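You operate a simulated robot arm through the tools that you are given. There is no shell and no other tool.

Carry out the task below with a simulated robot arm. There is one attempt and no reset: what you move stays moved.

JOB
Move the scorched pouch to the tray, set heat 5 and seal the gold pouch.
Fine: pouch from the rack, spill none; leave it in the sealer, lever up, sealer on.

Only the result counts: the job must be done as asked and must still hold three seconds after the hand-in. Knocking over, shifting, dropping, spilling or breaking anything else fails it. A push-on lid holds only when it is set on centred and level and pressed home; a screw cap is set on level and turned clockwise until tight.

ROBOT AND FRAMES
A 6-joint arm with a two-finger gripper, fixed in place. Base frame: the origin is at the foot of the arm, x ahead of it, y to its left, z up. Lengths are in mm, angles in degrees, forces in N, time in s.
Its first joint turns from -166.0 to 166.0 degrees. Payload 3.43 kg.
The TCP is the grasp point between the finger pads, 20 mm short of the fingertips. In the tool frame z runs along the fingers and y along their closing line. Largest opening 190 mm; the body of the gripper starts 248 mm behind the TCP.
Orientation is that of the tool frame in the base frame, as a unit quaternion [w, x, y, z]. With the fingers straight down and closing along the base's y, the tool's x points along the base's -x, its y along +y and its z along -z.

CONTROLS
- The arm moves only by the tool step_arm. Its argument "steps" is a list of rows, each an object (a shift or turn left out is 0, a gripper value left out holds the last) with "delta_pos": the shift along the base's x, y, z in mm, a list of three; "angular": the turn, a rotation vector about the base's x, y, z in degrees, a list of three. In form: [{"delta_pos": [tx, ty, tz], "angular": [rx, ry, rz]}, ...]. A call has 1 to 20 rows; each row is the pose to reach, as a shift and turn from the pose commanded when the call began. "grip" is the gripper command, from -1 (shut) to 1 (fully open), values between in proportion, set as the call begins (left out, the last holds). A row lasts 0.2 s, in which the tool goes at most 50 mm and 8.6 degrees; a call with a longer step from one row to the next is refused whole, and so is a gripper value outside its range. Where a pose cannot be reached the arm comes as near as it can. A force on the tool above 80 N (or 10 N above the force at the start of the call, whichever is more), or a blocked arm, ends the call early, and 0.2 s more pass. The fingers move at their own pace (about 45 mm/s each) and stop on an object; they squeeze with about 28 N. The grip force told is the motor's: it shows also when the fingers shut on nothing. Time passes only in rows, and 0.2 s behind the last, so rows that repeat a pose let the fingers close. It gives the time, the measured TCP pose, the force on the tool (base axes), the opening and the grip force at its end, in the units of the frame above (readings bear some noise), with the torque about the TCP (base axes, N m) and any sound that the robot's microphone picked up.
- Cameras (640 x 400 px; columns grow to the right, rows downward): "scene" is fixed at [51.2, -499.6, 1490.5]; the picture's right is [0.40, -0.92, 0.00], its down [-0.32, -0.14, -0.94] and it looks along [0.86, 0.38, -0.35] (base axes); focal length 374 px, centre (320, 200). "wrist" rides on the gripper at [70, -8, -288] in the tool frame; the picture's right is [0.12, 0.99, 0.00], its down [-0.96, 0.12, -0.25] and it looks along [-0.25, 0.03, 0.97] (tool axes); focal length 261 px, centre (320, 200). There is no depth. A picture from a camera that has moved, and an enlarged one, comes with that camera's place and axes in the base frame and with its lens.
- snapshot(camera): a new picture of that camera. No time passes.
- move_column(by): slides the trunk up (or, below 0, down) by that many mm; the arm rides with it, the base frame stays. It gives what a move gives, with no picture.
- inspect(camera, box): a new picture of the part [left, top, right, bottom] of that camera's present view, enlarged. No time passes.
- sign_off(): hands the job in; it is judged then, once.

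Nothing tells you positions but the pictures and the camera data. Unless the task says otherwise, let go and move clear before handing in.

The tools are called by a JSON object that holds its "name" and its "arguments". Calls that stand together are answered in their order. step_arm: Moves the arm, as the interface text tells. Its arguments: {"type":"object","properties":{"steps":{"type":"array","items":{"type":"object","properties":{"delta_pos":{"type":"array","items":{"type":"number"}},"angular":{"type":"array","items":{"type":"number"}}}}},"grip":{"type":"number"}},"required":["steps"]} The other tools are called the same way: move_column (by) slides the trunk up or down; snapshot (camera) takes a picture; inspect (camera, box) takes an enlarged picture of a part of a camera's view; sign_off () hands the job in.

At the start:

```text
time_s: 0.0
tcp_pos: [588.4, 19.1, 1412.9]
ee_rot: [0.0, 0.0, 1.0, 0.0]
wrist_force: [0.3, 0.7, -0.4]
ft_torque: [-0.02, 0.01, 0.01]
width: 189.9
gripper_force: 0.0
trunk travel left (down, up): [-240.0, 0.0]
```

scene: 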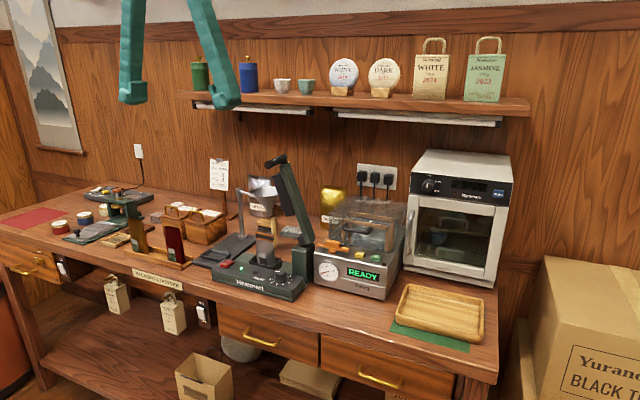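
wrist: 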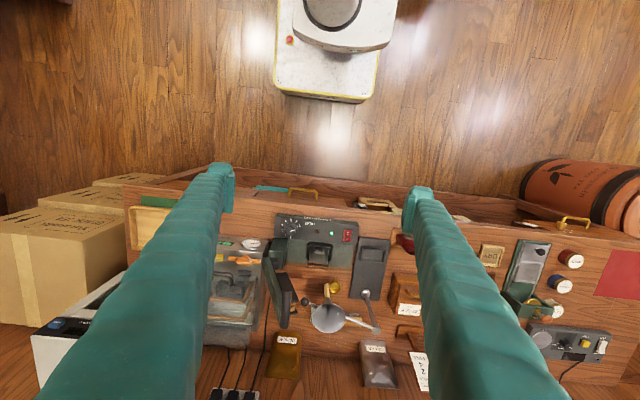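

I see a tea-packing bench with several machines: a lever sealer, a vacuum machine, pouches standing at the back and a wooden tray at the right. I'll take enlarged pictures before moving anything.

{"name": "inspect", "arguments": {"camera": "scene", "box": [190, 140, 350, 310]}}

{"name": "inspect", "arguments": {"camera": "scene", "box": [300, 150, 420, 310]}}

{"name": "inspect", "arguments": {"camera": "scene", "box": [40, 140, 240, 290]}}

{"name": "inspect", "arguments": {"camera": "wrist", "box": [230, 190, 430, 400]}}

{"name": "inspect", "arguments": {"camera": "wrist", "box": [460, 200, 640, 390]}}

```text
2.35 times, centred on (270, 225) of scene
camera zoom: at [51.2, -499.6, 1490.5], right [0.4, -0.92, 0.0], down [-0.32, -0.14, -0.94], along [0.86, 0.38, -0.35], focal length 879 px, centre (438, 141)
```

zoom: 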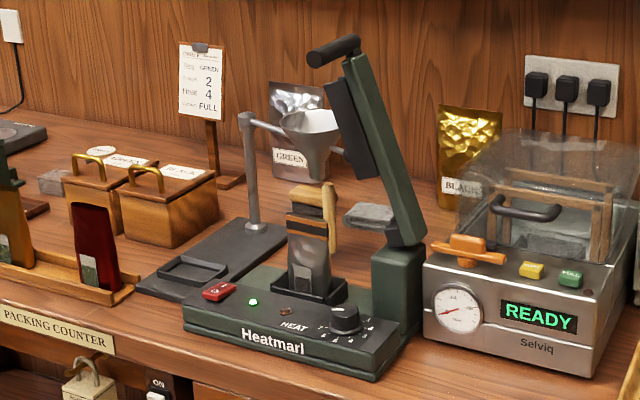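

```text
2.50 times, centred on (360, 230) of scene
camera zoom: at [51.2, -499.6, 1490.5], right [0.4, -0.92, 0.0], down [-0.32, -0.14, -0.94], along [0.86, 0.38, -0.35], focal length 934 px, centre (220, 125)
```

zoom: 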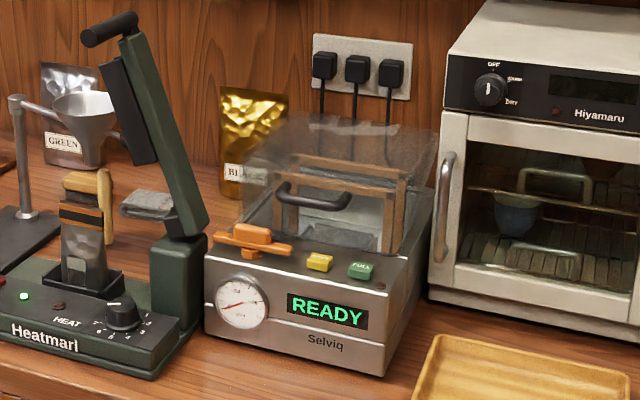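

```text
2.67 times, centred on (140, 215) of scene
camera zoom: at [51.2, -499.6, 1490.5], right [0.4, -0.92, 0.0], down [-0.32, -0.14, -0.94], along [0.86, 0.38, -0.35], focal length 997 px, centre (800, 160)
```

zoom: 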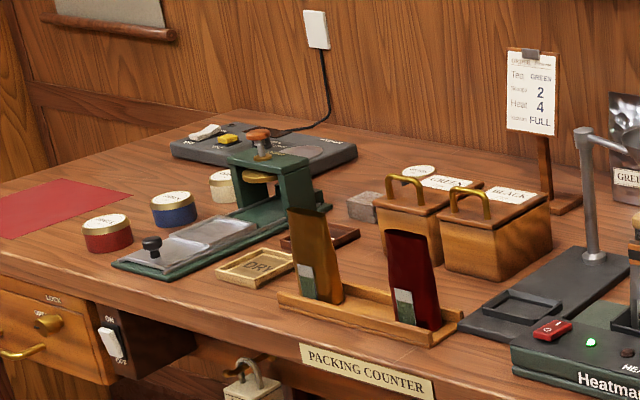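

```text
1.90 times, centred on (330, 295) of wrist
camera zoom: at [518.9, 11.9, 1701.0], right [-0.12, 0.99, 0.0], down [0.96, 0.12, 0.25], along [0.25, 0.03, -0.97], focal length 496 px, centre (301, 19)
```

zoom: 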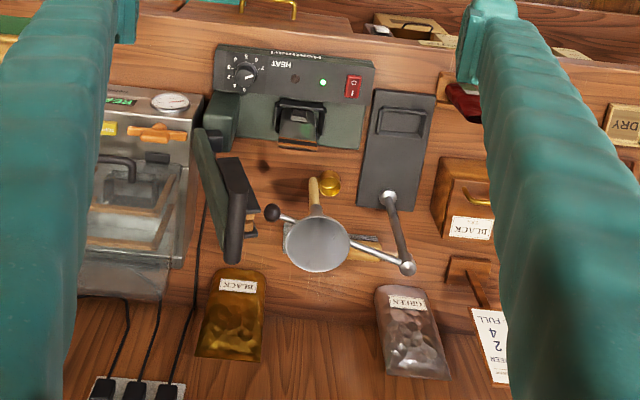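

```text
2.11 times, centred on (550, 295) of wrist
camera zoom: at [518.9, 11.9, 1701.0], right [-0.12, 0.99, 0.0], down [0.96, 0.12, 0.25], along [0.25, 0.03, -0.97], focal length 549 px, centre (-164, 0)
```

zoom: 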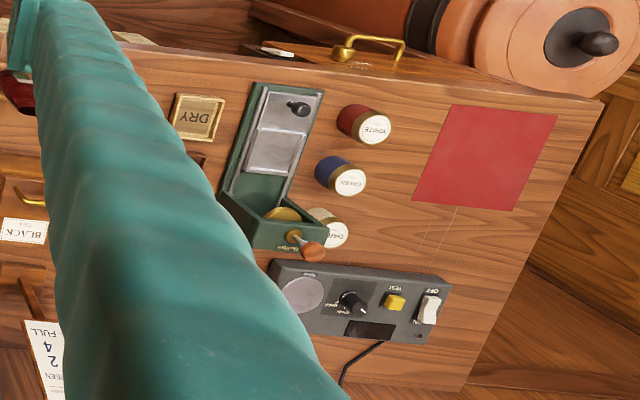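

The sealer "Heatmarl" holds a scorched silver pouch, and the wooden rack holds a gold one and a red one. I'll zoom further into the sealer and the rack to read the settings and the mechanism.

{"name": "inspect", "arguments": {"camera": "scene", "box": [230, 220, 320, 300]}}

{"name": "inspect", "arguments": {"camera": "scene", "box": [240, 145, 320, 235]}}

{"name": "inspect", "arguments": {"camera": "scene", "box": [120, 190, 200, 280]}}

{"name": "inspect", "arguments": {"camera": "wrist", "box": [265, 205, 365, 305]}}

{"name": "inspect", "arguments": {"camera": "scene", "box": [200, 150, 245, 195]}}

{"name": "inspect", "arguments": {"camera": "scene", "box": [370, 260, 510, 370]}}

```text
5.00 times, centred on (275, 260) of scene
camera zoom: at [51.2, -499.6, 1490.5], right [0.4, -0.92, 0.0], down [-0.32, -0.14, -0.94], along [0.86, 0.38, -0.35], focal length 1868 px, centre (545, -100)
```

zoom: 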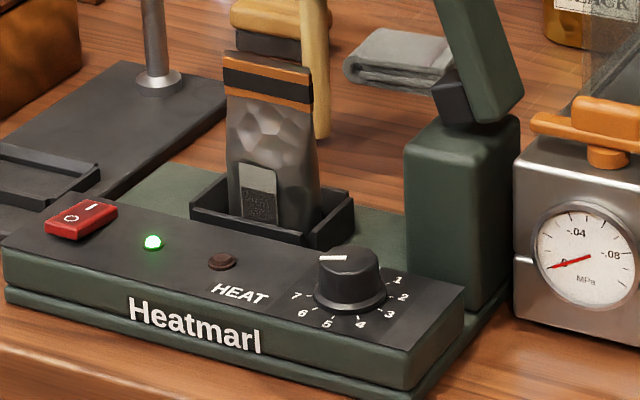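

```text
4.44 times, centred on (280, 190) of scene
camera zoom: at [51.2, -499.6, 1490.5], right [0.4, -0.92, 0.0], down [-0.32, -0.14, -0.94], along [0.86, 0.38, -0.35], focal length 1661 px, centre (498, 244)
```

zoom: 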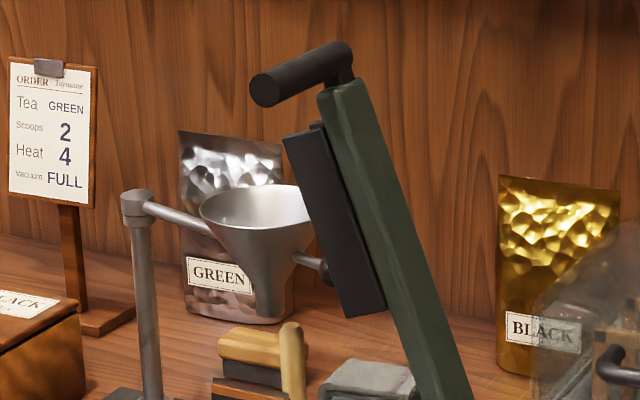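

```text
4.44 times, centred on (160, 235) of scene
camera zoom: at [51.2, -499.6, 1490.5], right [0.4, -0.92, 0.0], down [-0.32, -0.14, -0.94], along [0.86, 0.38, -0.35], focal length 1661 px, centre (1031, 44)
```

zoom: 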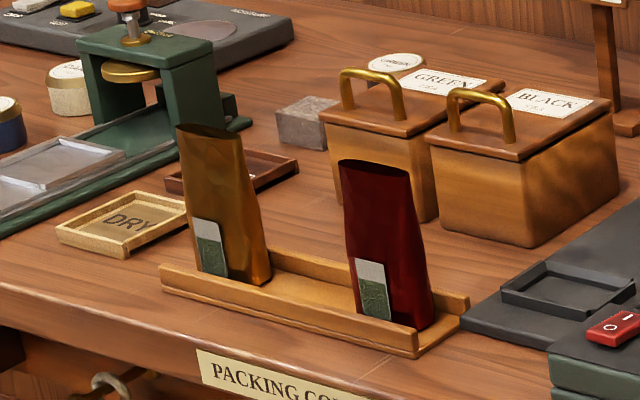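

```text
4.00 times, centred on (315, 255) of wrist
camera zoom: at [518.9, 11.9, 1701.0], right [-0.12, 0.99, 0.0], down [0.96, 0.12, 0.25], along [0.25, 0.03, -0.97], focal length 1043 px, centre (340, -20)
```

zoom: 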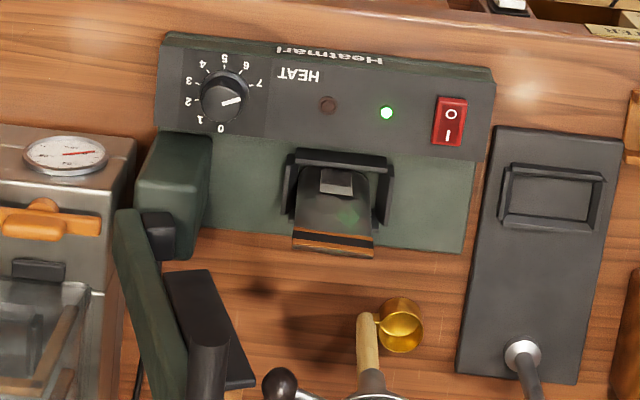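

```text
8.89 times, centred on (222, 172) of scene
camera zoom: at [51.2, -499.6, 1490.5], right [0.4, -0.92, 0.0], down [-0.32, -0.14, -0.94], along [0.86, 0.38, -0.35], focal length 3322 px, centre (1187, 444)
```

zoom: 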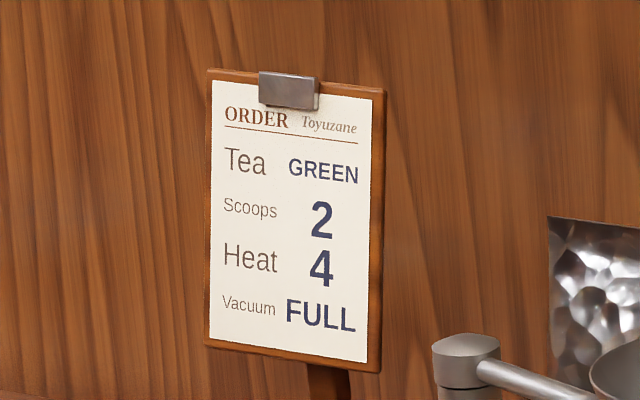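

```text
3.64 times, centred on (440, 315) of scene
camera zoom: at [51.2, -499.6, 1490.5], right [0.4, -0.92, 0.0], down [-0.32, -0.14, -0.94], along [0.86, 0.38, -0.35], focal length 1359 px, centre (-116, -218)
```

zoom: 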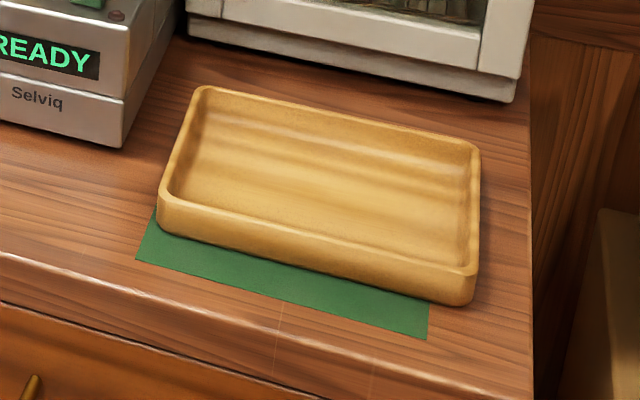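

The heat knob's pointer seems to be near 7, the green lamp is lit, and the rack with the gold and red pouches is at roughly (815, 300–420). I'll move the camera over the rack to measure the pouch there.

{"name": "step_arm", "arguments": {"steps": [{"delta_pos": [13, 35, -16]}, {"delta_pos": [26, 70, -32]}, {"delta_pos": [39, 105, -48]}, {"delta_pos": [52, 140, -64]}, {"delta_pos": [65, 175, -80]}, {"delta_pos": [78, 210, -96]}, {"delta_pos": [91, 245, -112]}, {"delta_pos": [104, 280, -128]}, {"delta_pos": [117, 315, -144]}, {"delta_pos": [130, 350, -160]}], "grip": 1}}

{"name": "snapshot", "arguments": {"camera": "wrist"}}

```text
time_s: 2.2
tcp_pos: [719.1, 369.9, 1253.5]
ee_rot: [0.0, -0.001, 1.0, 0.0]
wrist_force: [-0.3, -0.9, 0.0]
ft_torque: [0.14, -0.05, 0.03]
width: 190.1
gripper_force: 0.1
trunk travel left (down, up): [-240.0, 0.0]
```

```text
taken
camera wrist: at [648.8, 362.4, 1542.0], right [-0.12, 0.99, 0.0], down [0.96, 0.12, 0.25], along [0.25, 0.03, -0.97], focal length 261 px, centre (320, 200)
```

wrist: 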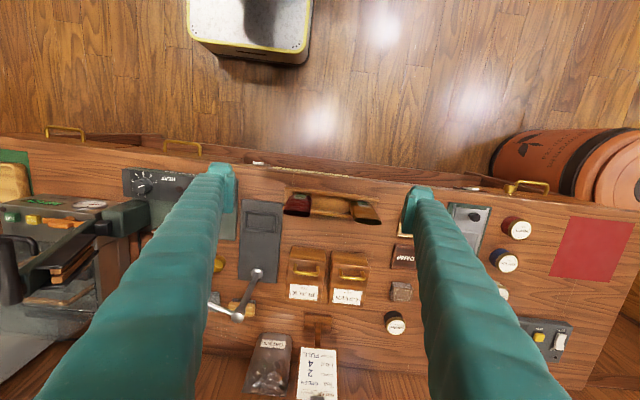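

{"name": "inspect", "arguments": {"camera": "wrist", "box": [270, 170, 400, 250]}}

{"name": "inspect", "arguments": {"camera": "wrist", "box": [110, 150, 240, 240]}}

{"name": "inspect", "arguments": {"camera": "scene", "box": [100, 200, 260, 300]}}

```text
4.92 times, centred on (335, 210) of wrist
camera zoom: at [648.8, 362.4, 1542.0], right [-0.12, 0.99, 0.0], down [0.96, 0.12, 0.25], along [0.25, 0.03, -0.97], focal length 1283 px, centre (246, 151)
```

zoom: 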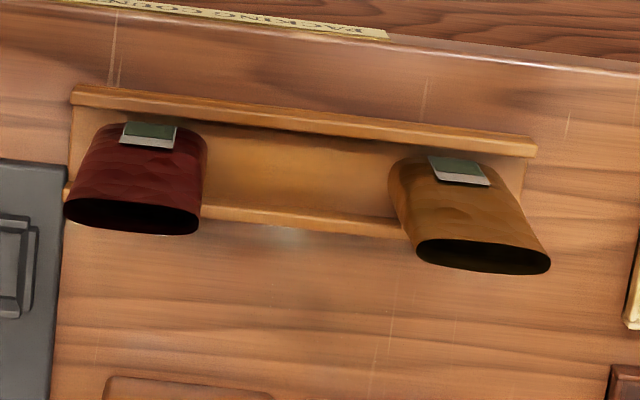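

```text
4.44 times, centred on (175, 195) of wrist
camera zoom: at [648.8, 362.4, 1542.0], right [-0.12, 0.99, 0.0], down [0.96, 0.12, 0.25], along [0.25, 0.03, -0.97], focal length 1158 px, centre (964, 222)
```

zoom: 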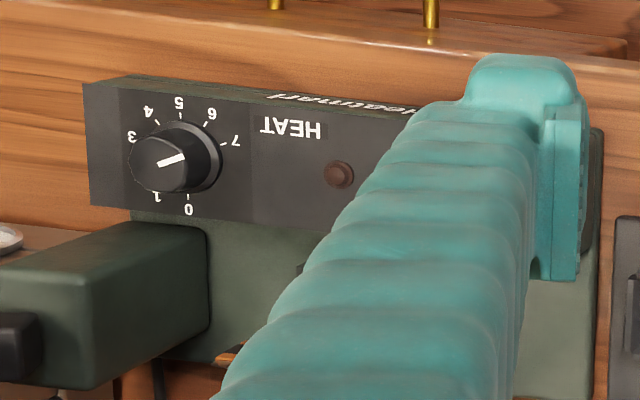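

```text
4.00 times, centred on (180, 250) of scene
camera zoom: at [51.2, -499.6, 1490.5], right [0.4, -0.92, 0.0], down [-0.32, -0.14, -0.94], along [0.86, 0.38, -0.35], focal length 1495 px, centre (880, 0)
```

zoom: 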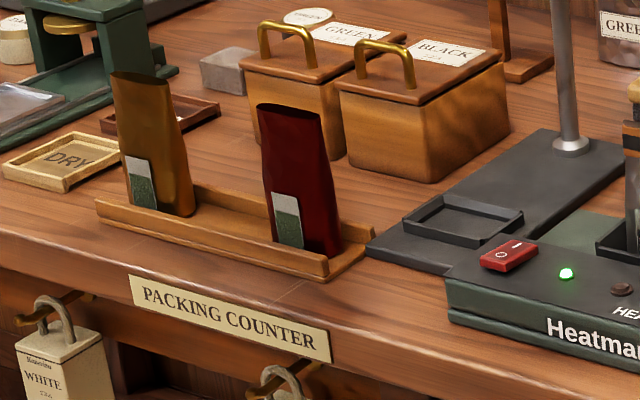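

The gold pouch is open-topped, centred near (820, 486) with its rim at z ≈ 1015, and its broad side runs along y. Now I'll go look at the sealer from nearer.

{"name": "step_arm", "arguments": {"steps": [{"delta_pos": [-8, -40, 4]}, {"delta_pos": [-16, -80, 8]}, {"delta_pos": [-24, -120, 12]}, {"delta_pos": [-32, -160, 16]}, {"delta_pos": [-40, -200, 20]}, {"delta_pos": [-44, -240, 20]}, {"delta_pos": [-44, -280, 20]}, {"delta_pos": [-44, -310, 20]}, {"delta_pos": [-44, -340, 20]}]}}

{"name": "snapshot", "arguments": {"camera": "wrist"}}

{"name": "inspect", "arguments": {"camera": "wrist", "box": [220, 180, 420, 320]}}

```text
time_s: 4.2
tcp_pos: [675.8, 30.1, 1272.6]
ee_rot: [0.0, 0.0, 1.0, 0.0]
wrist_force: [0.2, 0.4, 0.1]
ft_torque: [-0.15, 0.01, 0.02]
width: 190.0
gripper_force: 0.2
trunk travel left (down, up): [-240.0, 0.0]
```

```text
taken
camera wrist: at [605.9, 22.6, 1560.1], right [-0.12, 0.99, 0.0], down [0.96, 0.12, 0.25], along [0.25, 0.03, -0.97], focal length 261 px, centre (320, 200)
```

wrist: 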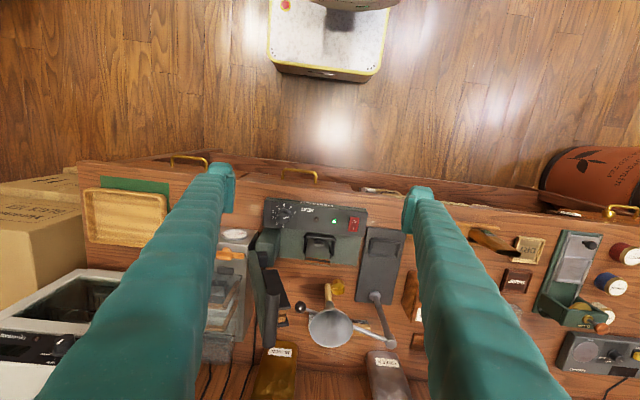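

```text
2.86 times, centred on (320, 250) of wrist
camera zoom: at [605.9, 22.6, 1560.1], right [-0.12, 0.99, 0.0], down [0.96, 0.12, 0.25], along [0.25, 0.03, -0.97], focal length 745 px, centre (320, 57)
```

zoom: 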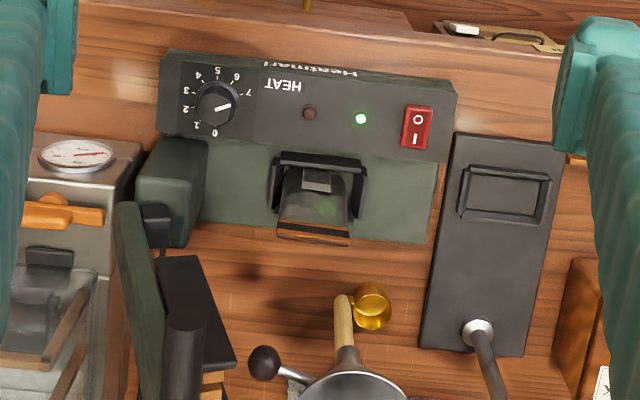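

{"name": "inspect", "arguments": {"camera": "wrist", "box": [255, 190, 315, 235]}}

{"name": "inspect", "arguments": {"camera": "wrist", "box": [290, 190, 390, 270]}}

{"name": "inspect", "arguments": {"camera": "wrist", "box": [240, 220, 360, 350]}}

{"name": "inspect", "arguments": {"camera": "scene", "box": [300, 245, 360, 300]}}

{"name": "inspect", "arguments": {"camera": "scene", "box": [240, 205, 310, 295]}}

```text
8.89 times, centred on (285, 212) of wrist
camera zoom: at [605.9, 22.6, 1560.1], right [-0.12, 0.99, 0.0], down [0.96, 0.12, 0.25], along [0.25, 0.03, -0.97], focal length 2317 px, centre (631, 89)
```

zoom: 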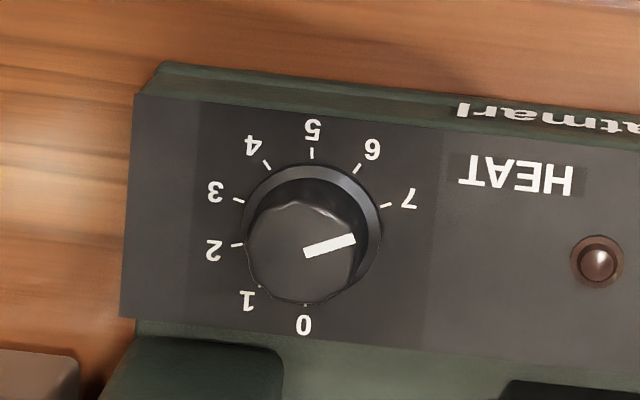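

```text
5.00 times, centred on (340, 230) of wrist
camera zoom: at [605.9, 22.6, 1560.1], right [-0.12, 0.99, 0.0], down [0.96, 0.12, 0.25], along [0.25, 0.03, -0.97], focal length 1303 px, centre (220, 50)
```

zoom: 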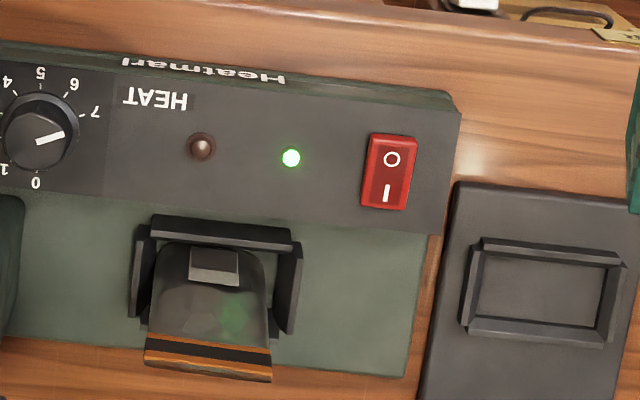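

```text
3.08 times, centred on (300, 285) of wrist
camera zoom: at [605.9, 22.6, 1560.1], right [-0.12, 0.99, 0.0], down [0.96, 0.12, 0.25], along [0.25, 0.03, -0.97], focal length 802 px, centre (382, -62)
```

zoom: 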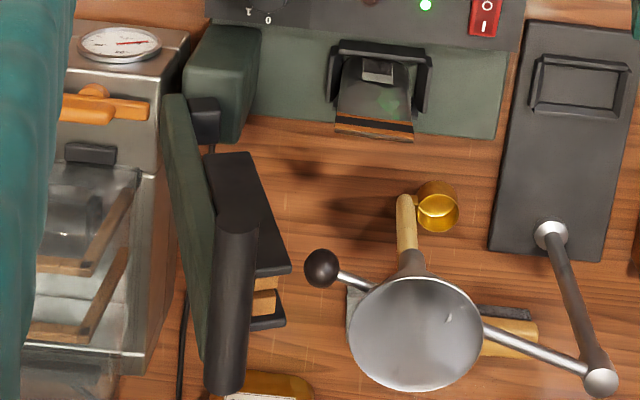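

```text
7.27 times, centred on (330, 272) of scene
camera zoom: at [51.2, -499.6, 1490.5], right [0.4, -0.92, 0.0], down [-0.32, -0.14, -0.94], along [0.86, 0.38, -0.35], focal length 2718 px, centre (247, -327)
```

zoom: 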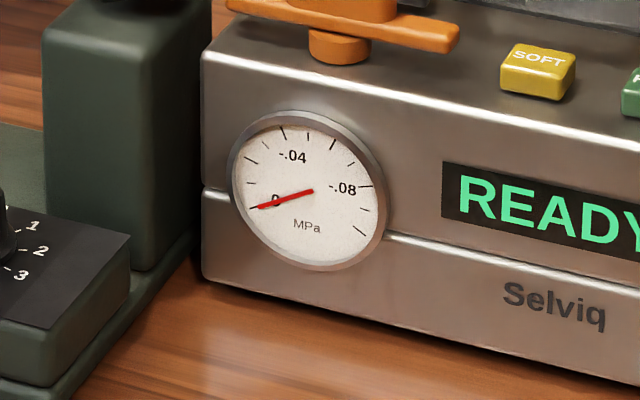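

```text
4.44 times, centred on (275, 250) of scene
camera zoom: at [51.2, -499.6, 1490.5], right [0.4, -0.92, 0.0], down [-0.32, -0.14, -0.94], along [0.86, 0.38, -0.35], focal length 1661 px, centre (520, -22)
```

zoom: 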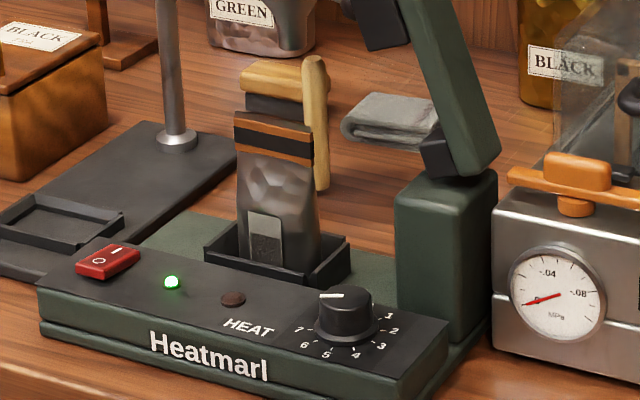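

The sealer's dial is at 7 and its green lamp is on. The scorched pouch top is near (895, 52, 1014), and the lever handle is a bar along x at about y −14, z 1247. I'll tilt the tool to see the sealer from the front and check heights.

{"name": "step_arm", "arguments": {"steps": [{"delta_pos": [-10, 0, -15], "angular": [0, -6, 0]}, {"delta_pos": [-20, 0, -30], "angular": [0, -12, 0]}, {"delta_pos": [-30, 0, -45], "angular": [0, -18, 0]}, {"delta_pos": [-40, 0, -60], "angular": [0, -24, 0]}, {"delta_pos": [-50, 0, -75], "angular": [0, -30, 0]}, {"delta_pos": [-60, 0, -90], "angular": [0, -36, 0]}, {"delta_pos": [-70, 0, -105], "angular": [0, -42, 0]}, {"delta_pos": [-80, 0, -120], "angular": [0, -48, 0]}]}}

{"name": "snapshot", "arguments": {"camera": "wrist"}}

{"name": "inspect", "arguments": {"camera": "wrist", "box": [240, 150, 420, 290]}}

```text
time_s: 6.0
tcp_pos: [595.0, 28.5, 1153.1]
ee_rot: [0.407, -0.001, 0.913, 0.001]
wrist_force: [0.9, 0.6, -0.5]
ft_torque: [-0.04, 0.05, -0.02]
width: 190.1
gripper_force: 0.2
trunk travel left (down, up): [-240.0, 0.0]
```

```text
taken
camera wrist: at [334.8, 20.8, 1293.4], right [-0.08, 0.99, -0.09], down [0.46, 0.12, 0.88], along [0.88, 0.03, -0.47], focal length 261 px, centre (320, 200)
```

wrist: 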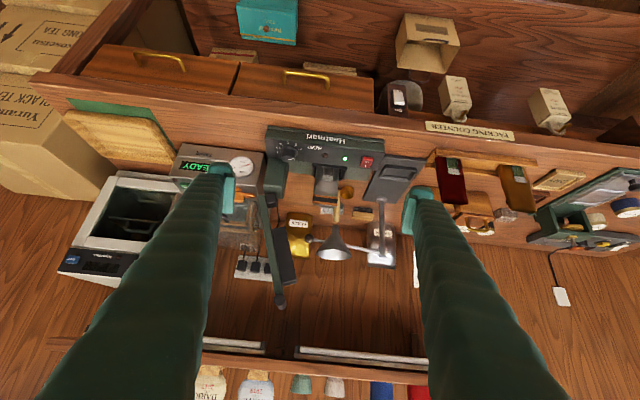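

```text
2.86 times, centred on (330, 220) of wrist
camera zoom: at [334.8, 20.8, 1293.4], right [-0.08, 0.99, -0.09], down [0.46, 0.12, 0.88], along [0.88, 0.03, -0.47], focal length 745 px, centre (291, 143)
```

zoom: 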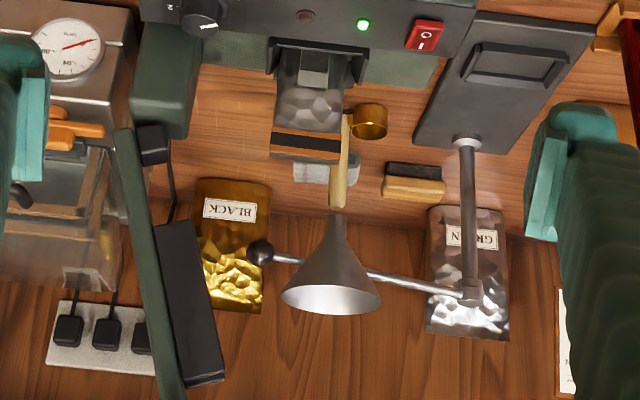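

{"name": "inspect", "arguments": {"camera": "wrist", "box": [270, 130, 380, 210]}}

{"name": "inspect", "arguments": {"camera": "wrist", "box": [250, 160, 330, 320]}}

{"name": "inspect", "arguments": {"camera": "wrist", "box": [410, 130, 560, 240]}}

{"name": "inspect", "arguments": {"camera": "wrist", "box": [40, 80, 220, 200]}}

```text
5.00 times, centred on (325, 170) of wrist
camera zoom: at [334.8, 20.8, 1293.4], right [-0.08, 0.99, -0.09], down [0.46, 0.12, 0.88], along [0.88, 0.03, -0.47], focal length 1303 px, centre (295, 350)
```

zoom: 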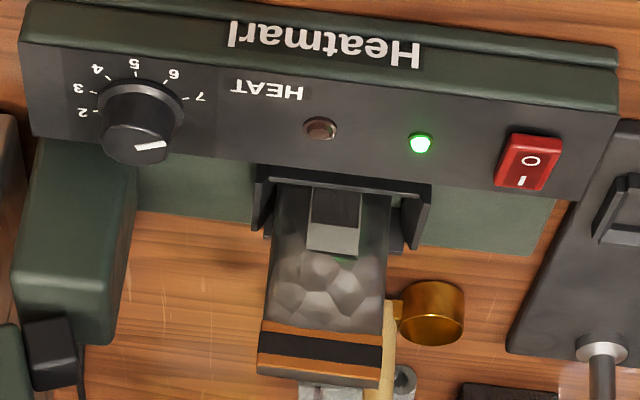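

```text
2.50 times, centred on (290, 240) of wrist
camera zoom: at [334.8, 20.8, 1293.4], right [-0.08, 0.99, -0.09], down [0.46, 0.12, 0.88], along [0.88, 0.03, -0.47], focal length 652 px, centre (395, 100)
```

zoom: 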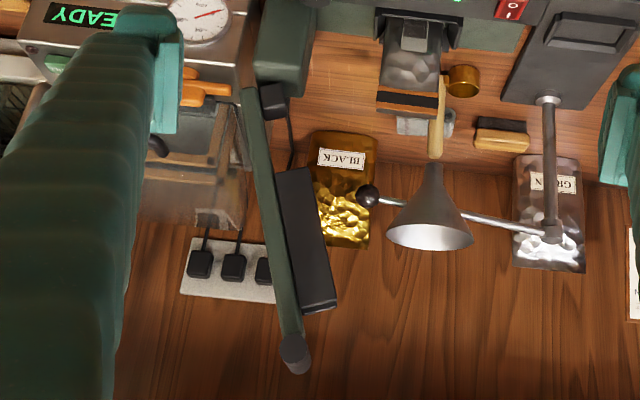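

```text
3.64 times, centred on (485, 185) of wrist
camera zoom: at [334.8, 20.8, 1293.4], right [-0.08, 0.99, -0.09], down [0.46, 0.12, 0.88], along [0.88, 0.03, -0.47], focal length 948 px, centre (-280, 254)
```

zoom: 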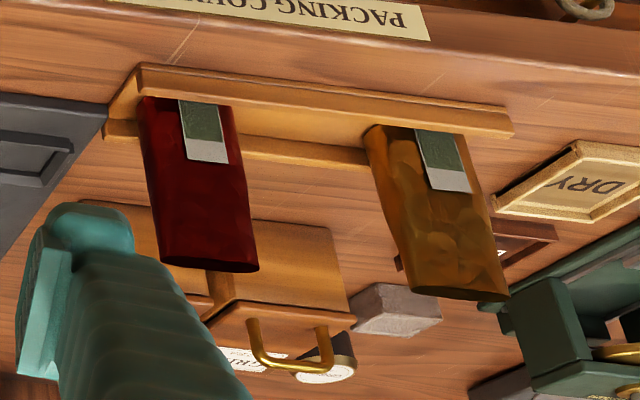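

```text
3.33 times, centred on (130, 140) of wrist
camera zoom: at [334.8, 20.8, 1293.4], right [-0.08, 0.99, -0.09], down [0.46, 0.12, 0.88], along [0.88, 0.03, -0.47], focal length 869 px, centre (953, 400)
```

zoom: 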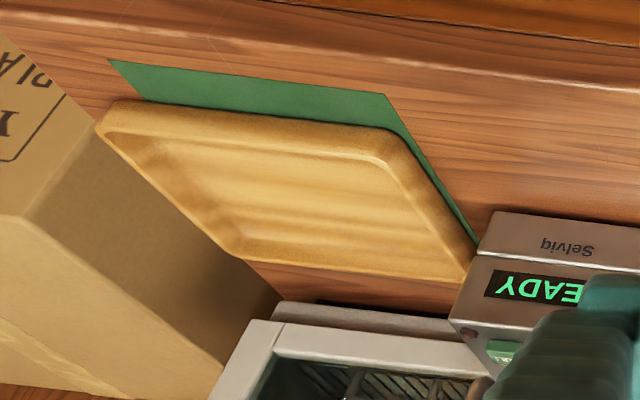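

The tilted view confirms the heights: pouch top ≈ (901, 53, 1011), post front ≈ x 855, funnel behind at x ≥ 935. I'll return upright and yaw the gripper so it closes along x, clear of the lever.

{"name": "step_arm", "arguments": {"steps": [{"delta_pos": [0, 3, 22], "angular": [0, 6, 0]}, {"delta_pos": [0, 6, 44], "angular": [0, 12, 0]}, {"delta_pos": [0, 9, 66], "angular": [0, 18, 0]}, {"delta_pos": [0, 12, 88], "angular": [0, 24, 0]}, {"delta_pos": [0, 15, 110], "angular": [0, 30, 0]}, {"delta_pos": [0, 18, 132], "angular": [0, 36, 0]}, {"delta_pos": [0, 21, 154], "angular": [0, 42, 0]}, {"delta_pos": [0, 24, 176], "angular": [0, 48, 0]}]}}

{"name": "step_arm", "arguments": {"steps": [{"delta_pos": [15, 0, 0], "angular": [0, 0, -8]}, {"delta_pos": [30, 0, 0], "angular": [0, 0, -16]}, {"delta_pos": [45, 0, 0], "angular": [0, 0, -24]}, {"delta_pos": [60, 0, 0], "angular": [0, 0, -32]}, {"delta_pos": [75, 0, 0], "angular": [0, 0, -40]}, {"delta_pos": [90, 0, 0], "angular": [0, 0, -48]}, {"delta_pos": [105, 0, 0], "angular": [0, 0, -56]}, {"delta_pos": [120, 0, 0], "angular": [0, 0, -64]}, {"delta_pos": [135, 0, 0], "angular": [0, 0, -72]}, {"delta_pos": [150, 0, 0], "angular": [0, 0, -80]}, {"delta_pos": [165, 0, 0], "angular": [0, 0, -85]}, {"delta_pos": [180, 0, 0], "angular": [0, 0, -90]}]}}

{"name": "snapshot", "arguments": {"camera": "wrist"}}

{"name": "snapshot", "arguments": {"camera": "scene"}}

```text
time_s: 7.8
tcp_pos: [593.9, 53.3, 1330.5]
ee_rot: [0.0, 0.001, 1.0, 0.0]
wrist_force: [-1.9, 0.1, 0.1]
ft_torque: [0.01, -0.27, 0.04]
width: 190.0
gripper_force: 0.1
trunk travel left (down, up): [-240.0, 0.0]
```

```text
time_s: 10.4
tcp_pos: [776.9, 54.5, 1329.2]
ee_rot: [0.0, 0.708, 0.707, 0.001]
wrist_force: [-1.0, 0.3, 1.3]
ft_torque: [0.0, -0.13, 0.01]
width: 190.1
gripper_force: 0.1
trunk travel left (down, up): [-240.0, 0.0]
```

```text
taken
camera wrist: at [767.4, 125.4, 1617.7], right [0.99, 0.12, 0.0], down [0.11, -0.96, 0.25], along [0.03, -0.25, -0.97], focal length 261 px, centre (320, 200)
```

wrist: 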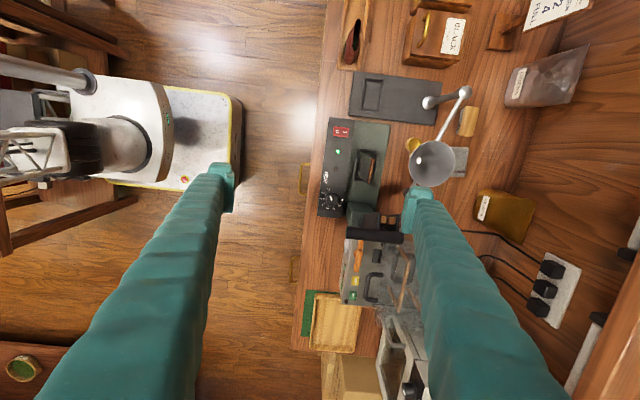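

```text
taken
```

scene: 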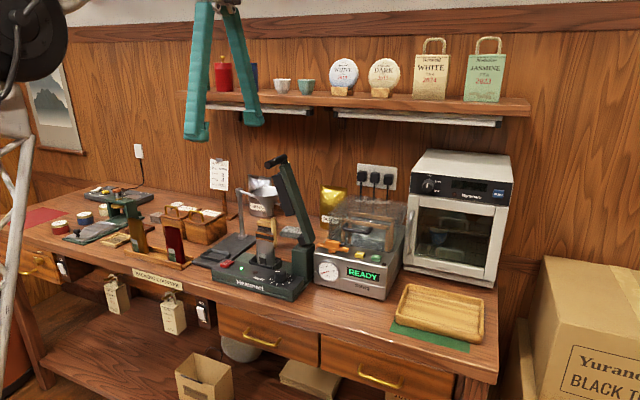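

{"name": "inspect", "arguments": {"camera": "wrist", "box": [310, 105, 430, 225]}}

{"name": "inspect", "arguments": {"camera": "wrist", "box": [340, 140, 400, 190]}}

{"name": "inspect", "arguments": {"camera": "wrist", "box": [290, 270, 400, 370]}}

```text
3.33 times, centred on (370, 165) of wrist
camera zoom: at [767.4, 125.4, 1617.7], right [0.99, 0.12, 0.0], down [0.11, -0.96, 0.25], along [0.03, -0.25, -0.97], focal length 869 px, centre (153, 317)
```

zoom: 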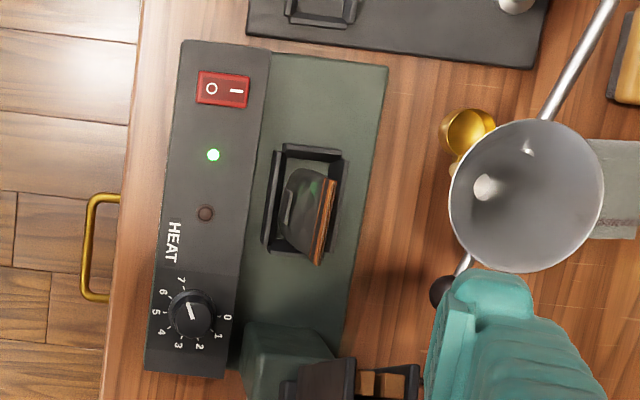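

```text
8.00 times, centred on (370, 165) of wrist
camera zoom: at [767.4, 125.4, 1617.7], right [0.99, 0.12, 0.0], down [0.11, -0.96, 0.25], along [0.03, -0.25, -0.97], focal length 2085 px, centre (-80, 480)
```

zoom: 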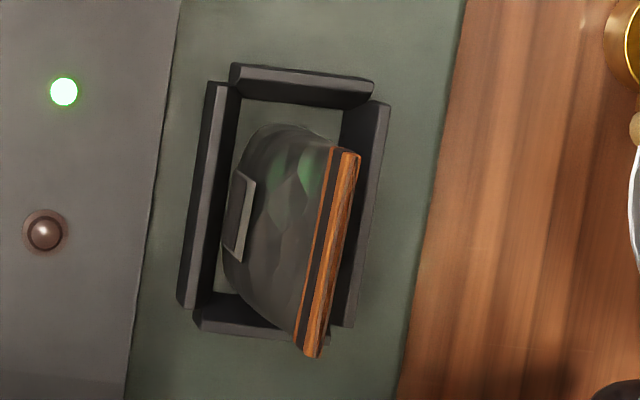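

```text
4.00 times, centred on (345, 320) of wrist
camera zoom: at [767.4, 125.4, 1617.7], right [0.99, 0.12, 0.0], down [0.11, -0.96, 0.25], along [0.03, -0.25, -0.97], focal length 1043 px, centre (220, -280)
```

zoom: 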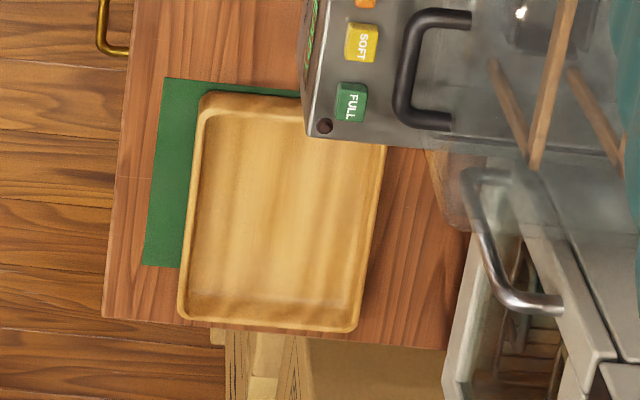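

The holder centre works out at about (897, 53) and the pouch top is at (898, 52), aligned with y. I'll narrow the fingers and move above the scorched pouch, staying in front of the funnel.

{"name": "step_arm", "arguments": {"steps": [{"delta_pos": [20, 0, 0]}, {"delta_pos": [40, 0, 0]}, {"delta_pos": [60, 0, 0]}, {"delta_pos": [80, -1, 0]}, {"delta_pos": [100, -2, 0]}, {"delta_pos": [121, -4, 0]}, {"delta_pos": [121, -4, -20]}, {"delta_pos": [121, -4, -40]}, {"delta_pos": [121, -4, -70]}, {"delta_pos": [121, -4, -110]}, {"delta_pos": [121, -4, -150]}, {"delta_pos": [121, -4, -190]}, {"delta_pos": [121, -4, -190]}], "grip": -0.62}}

{"name": "snapshot", "arguments": {"camera": "wrist"}}

{"name": "inspect", "arguments": {"camera": "scene", "box": [220, 130, 340, 260]}}

```text
time_s: 13.2
tcp_pos: [895.2, 52.0, 1139.1]
ee_rot: [0.0, 0.707, 0.707, 0.0]
wrist_force: [0.4, 0.6, -0.2]
ft_torque: [0.0, 0.03, 0.01]
width: 36.0
gripper_force: 0.1
out of reach, approached as far as the arm can: row 5, 6, 7
trunk travel left (down, up): [-240.0, 0.0]
```

```text
taken
camera wrist: at [887.3, 122.4, 1427.0], right [0.99, 0.12, 0.0], down [0.12, -0.96, 0.25], along [0.03, -0.25, -0.97], focal length 261 px, centre (320, 200)
```

wrist: 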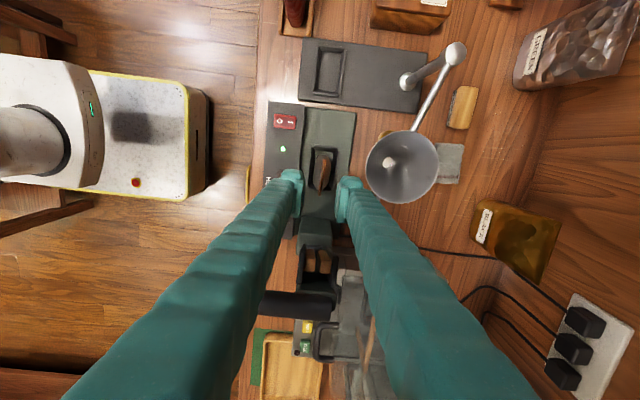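

```text
3.08 times, centred on (280, 195) of scene
camera zoom: at [51.2, -499.6, 1490.5], right [0.4, -0.92, 0.0], down [-0.32, -0.14, -0.94], along [0.86, 0.38, -0.35], focal length 1150 px, centre (443, 215)
```

zoom: 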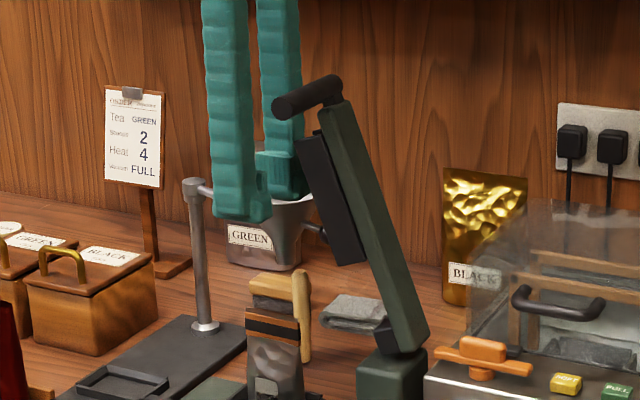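

{"name": "inspect", "arguments": {"camera": "wrist", "box": [270, 120, 380, 220]}}

{"name": "inspect", "arguments": {"camera": "scene", "box": [230, 170, 310, 270]}}

```text
4.00 times, centred on (325, 170) of wrist
camera zoom: at [887.3, 122.4, 1427.0], right [0.99, 0.12, 0.0], down [0.12, -0.96, 0.25], along [0.03, -0.25, -0.97], focal length 1043 px, centre (300, 320)
```

zoom: 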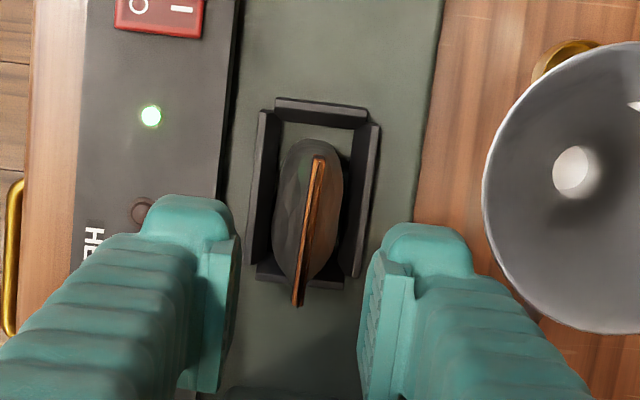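

```text
4.00 times, centred on (270, 220) of scene
camera zoom: at [51.2, -499.6, 1490.5], right [0.4, -0.92, 0.0], down [-0.32, -0.14, -0.94], along [0.86, 0.38, -0.35], focal length 1495 px, centre (520, 120)
```

zoom: 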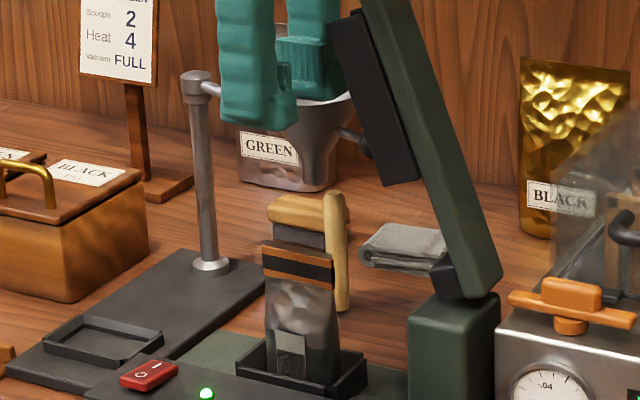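

The pouch top measures (899, 53) and the TCP is at (895, 52); the funnel is close to the rear finger. I'll narrow a little more, centre, and lower slowly to grasp height.

{"name": "step_arm", "arguments": {"steps": [{"delta_pos": [0, -2, 0]}, {"delta_pos": [2, -4, 0]}, {"delta_pos": [3, -4, 0]}, {"delta_pos": [3, -4, -20]}, {"delta_pos": [3, -4, -40]}, {"delta_pos": [3, -4, -60]}, {"delta_pos": [3, -4, -80]}, {"delta_pos": [3, -4, -100]}, {"delta_pos": [3, -4, -110]}], "grip": -0.684}}

{"name": "snapshot", "arguments": {"camera": "wrist"}}

{"name": "inspect", "arguments": {"camera": "wrist", "box": [270, 120, 380, 220]}}

{"name": "inspect", "arguments": {"camera": "scene", "box": [230, 150, 330, 270]}}

```text
time_s: 15.2
tcp_pos: [898.9, 47.4, 1030.6]
ee_rot: [0.0, 0.707, 0.707, -0.001]
wrist_force: [-1.2, 0.2, 0.1]
ft_torque: [-0.03, 0.0, -0.03]
width: 30.3
gripper_force: 0.0
trunk travel left (down, up): [-240.0, 0.0]
```

```text
taken
camera wrist: at [890.7, 118.1, 1317.9], right [0.99, 0.12, 0.0], down [0.12, -0.96, 0.25], along [0.03, -0.25, -0.97], focal length 261 px, centre (320, 200)
```

wrist: 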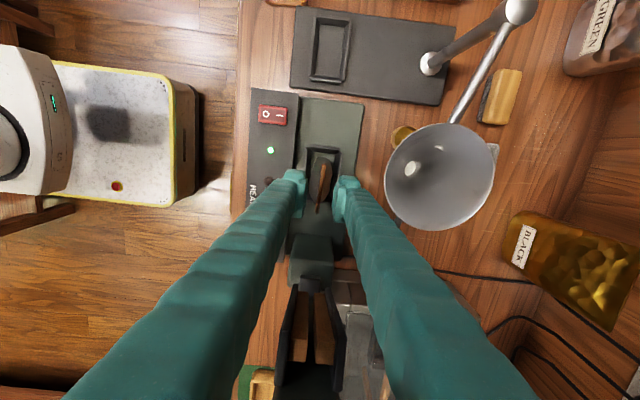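

```text
4.00 times, centred on (325, 170) of wrist
camera zoom: at [890.7, 118.1, 1317.9], right [0.99, 0.12, 0.0], down [0.12, -0.96, 0.25], along [0.03, -0.25, -0.97], focal length 1043 px, centre (300, 320)
```

zoom: 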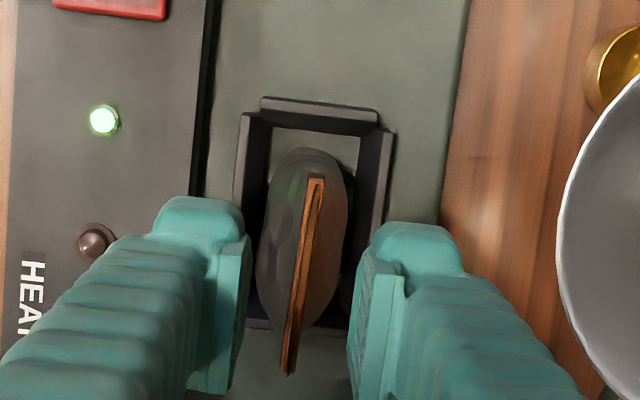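

```text
3.33 times, centred on (280, 210) of scene
camera zoom: at [51.2, -499.6, 1490.5], right [0.4, -0.92, 0.0], down [-0.32, -0.14, -0.94], along [0.86, 0.38, -0.35], focal length 1246 px, centre (453, 167)
```

zoom: 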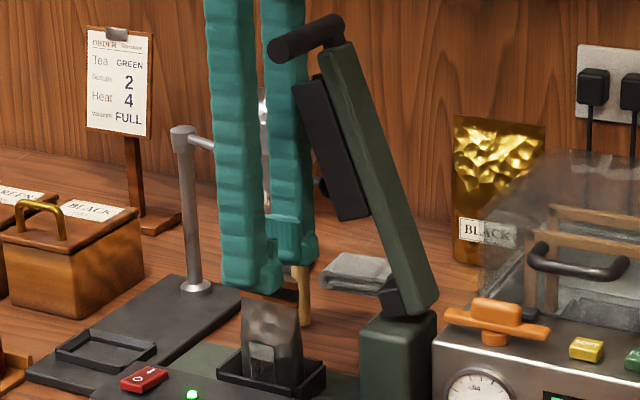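

The pouch top is centred between the fingers. I'll go down the last 45 mm and close on it.

{"name": "step_arm", "arguments": {"steps": [{"delta_pos": [0, 0, -10]}, {"delta_pos": [0, 0, -20]}, {"delta_pos": [0, 0, -30]}, {"delta_pos": [0, 0, -40]}, {"delta_pos": [0, 0, -45]}]}}

{"name": "step_arm", "arguments": {"steps": [{"delta_pos": [0, 0, 0]}, {"delta_pos": [0, 0, 0]}, {"delta_pos": [0, 0, 0]}, {"delta_pos": [0, 0, 0]}], "grip": -1}}

{"name": "inspect", "arguments": {"camera": "scene", "box": [230, 150, 330, 270]}}

```text
time_s: 16.4
tcp_pos: [897.6, 46.5, 983.9]
ee_rot: [0.0, 0.707, 0.707, 0.0]
wrist_force: [0.5, -0.3, -0.8]
ft_torque: [0.0, -0.02, -0.03]
width: 29.9
gripper_force: 0.2
trunk travel left (down, up): [-240.0, 0.0]
```

```text
time_s: 17.4
tcp_pos: [898.3, 46.1, 984.2]
ee_rot: [0.0, 0.707, 0.707, 0.0]
wrist_force: [-0.2, -0.5, -0.8]
ft_torque: [0.0, -0.02, -0.02]
width: 18.4
gripper_force: 28.1
trunk travel left (down, up): [-240.0, 0.0]
```

```text
3.33 times, centred on (280, 210) of scene
camera zoom: at [51.2, -499.6, 1490.5], right [0.4, -0.92, 0.0], down [-0.32, -0.14, -0.94], along [0.86, 0.38, -0.35], focal length 1246 px, centre (453, 167)
```

zoom: 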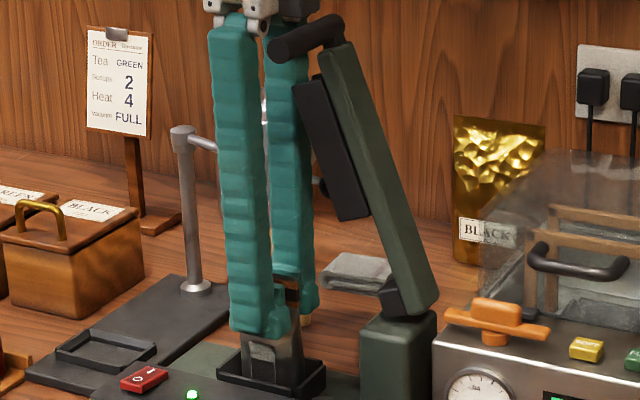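

The pouch is gripped (18 mm thick at the pads). I'll lift it straight out, then back away towards the robot before crossing in front of the machines.

{"name": "step_arm", "arguments": {"steps": [{"delta_pos": [0, 0, 10]}, {"delta_pos": [0, 0, 25]}, {"delta_pos": [0, 0, 45]}, {"delta_pos": [0, 0, 70]}, {"delta_pos": [0, 0, 100]}, {"delta_pos": [0, 0, 130]}, {"delta_pos": [-20, 0, 140]}, {"delta_pos": [-60, 0, 140]}, {"delta_pos": [-105, 0, 140]}, {"delta_pos": [-150, 0, 140]}, {"delta_pos": [-190, 0, 140]}]}}

{"name": "snapshot", "arguments": {"camera": "scene"}}

{"name": "snapshot", "arguments": {"camera": "wrist"}}

```text
time_s: 19.8
tcp_pos: [708.2, 47.1, 1125.1]
ee_rot: [0.0, 0.707, 0.707, -0.001]
wrist_force: [0.3, -0.1, -0.7]
ft_torque: [-0.02, 0.21, -0.04]
width: 18.4
gripper_force: 28.1
trunk travel left (down, up): [-240.0, 0.0]
```

```text
taken
```

scene: 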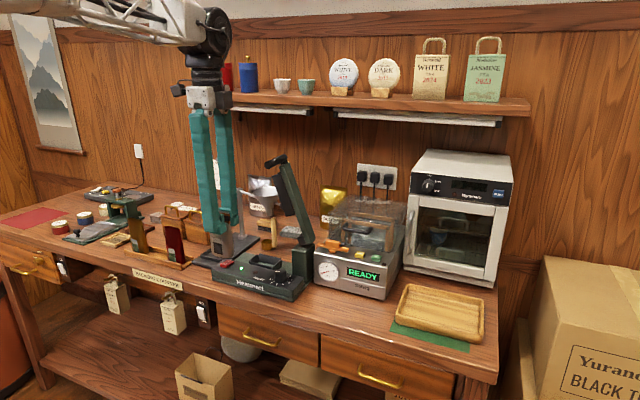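

```text
taken
camera wrist: at [700.0, 117.1, 1412.1], right [0.99, 0.12, 0.0], down [0.12, -0.96, 0.25], along [0.03, -0.25, -0.97], focal length 261 px, centre (320, 200)
```

wrist: 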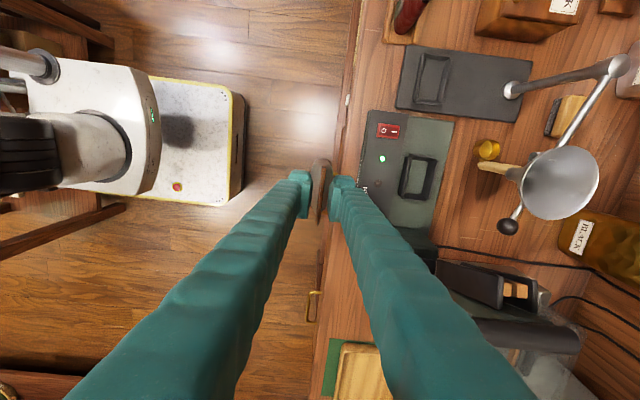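

{"name": "inspect", "arguments": {"camera": "wrist", "box": [380, 140, 460, 220]}}

{"name": "inspect", "arguments": {"camera": "scene", "box": [190, 170, 290, 300]}}

{"name": "inspect", "arguments": {"camera": "scene", "box": [250, 240, 300, 300]}}

```text
5.00 times, centred on (420, 180) of wrist
camera zoom: at [700.0, 117.1, 1412.1], right [0.99, 0.12, 0.0], down [0.12, -0.96, 0.25], along [0.03, -0.25, -0.97], focal length 1303 px, centre (-180, 300)
```

zoom: 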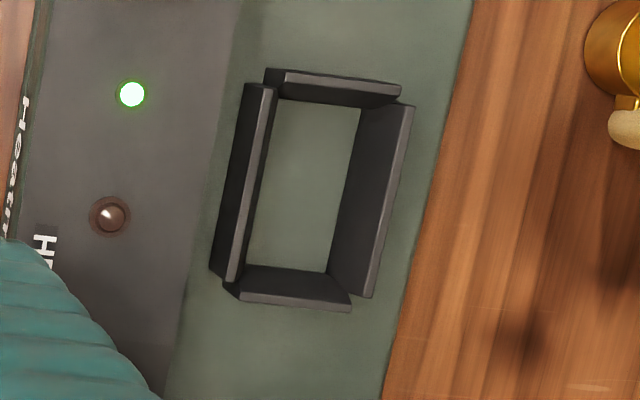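

```text
3.08 times, centred on (240, 235) of scene
camera zoom: at [51.2, -499.6, 1490.5], right [0.4, -0.92, 0.0], down [-0.32, -0.14, -0.94], along [0.86, 0.38, -0.35], focal length 1150 px, centre (566, 92)
```

zoom: 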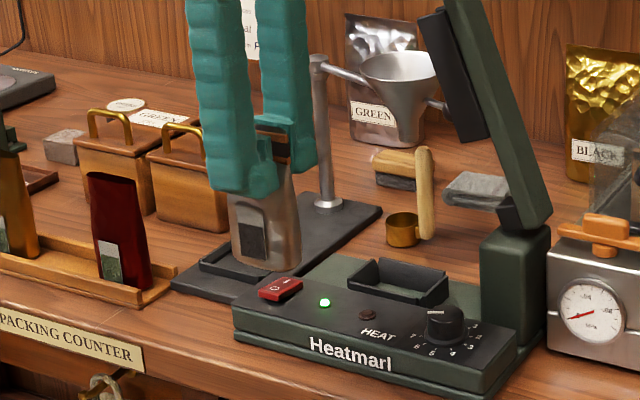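

```text
6.67 times, centred on (275, 270) of scene
camera zoom: at [51.2, -499.6, 1490.5], right [0.4, -0.92, 0.0], down [-0.32, -0.14, -0.94], along [0.86, 0.38, -0.35], focal length 2491 px, centre (620, -267)
```

zoom: 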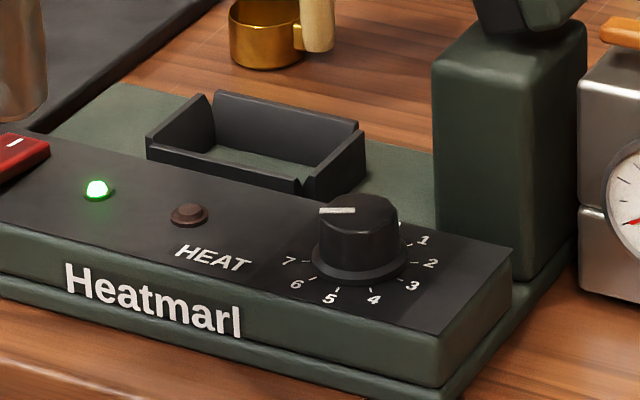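

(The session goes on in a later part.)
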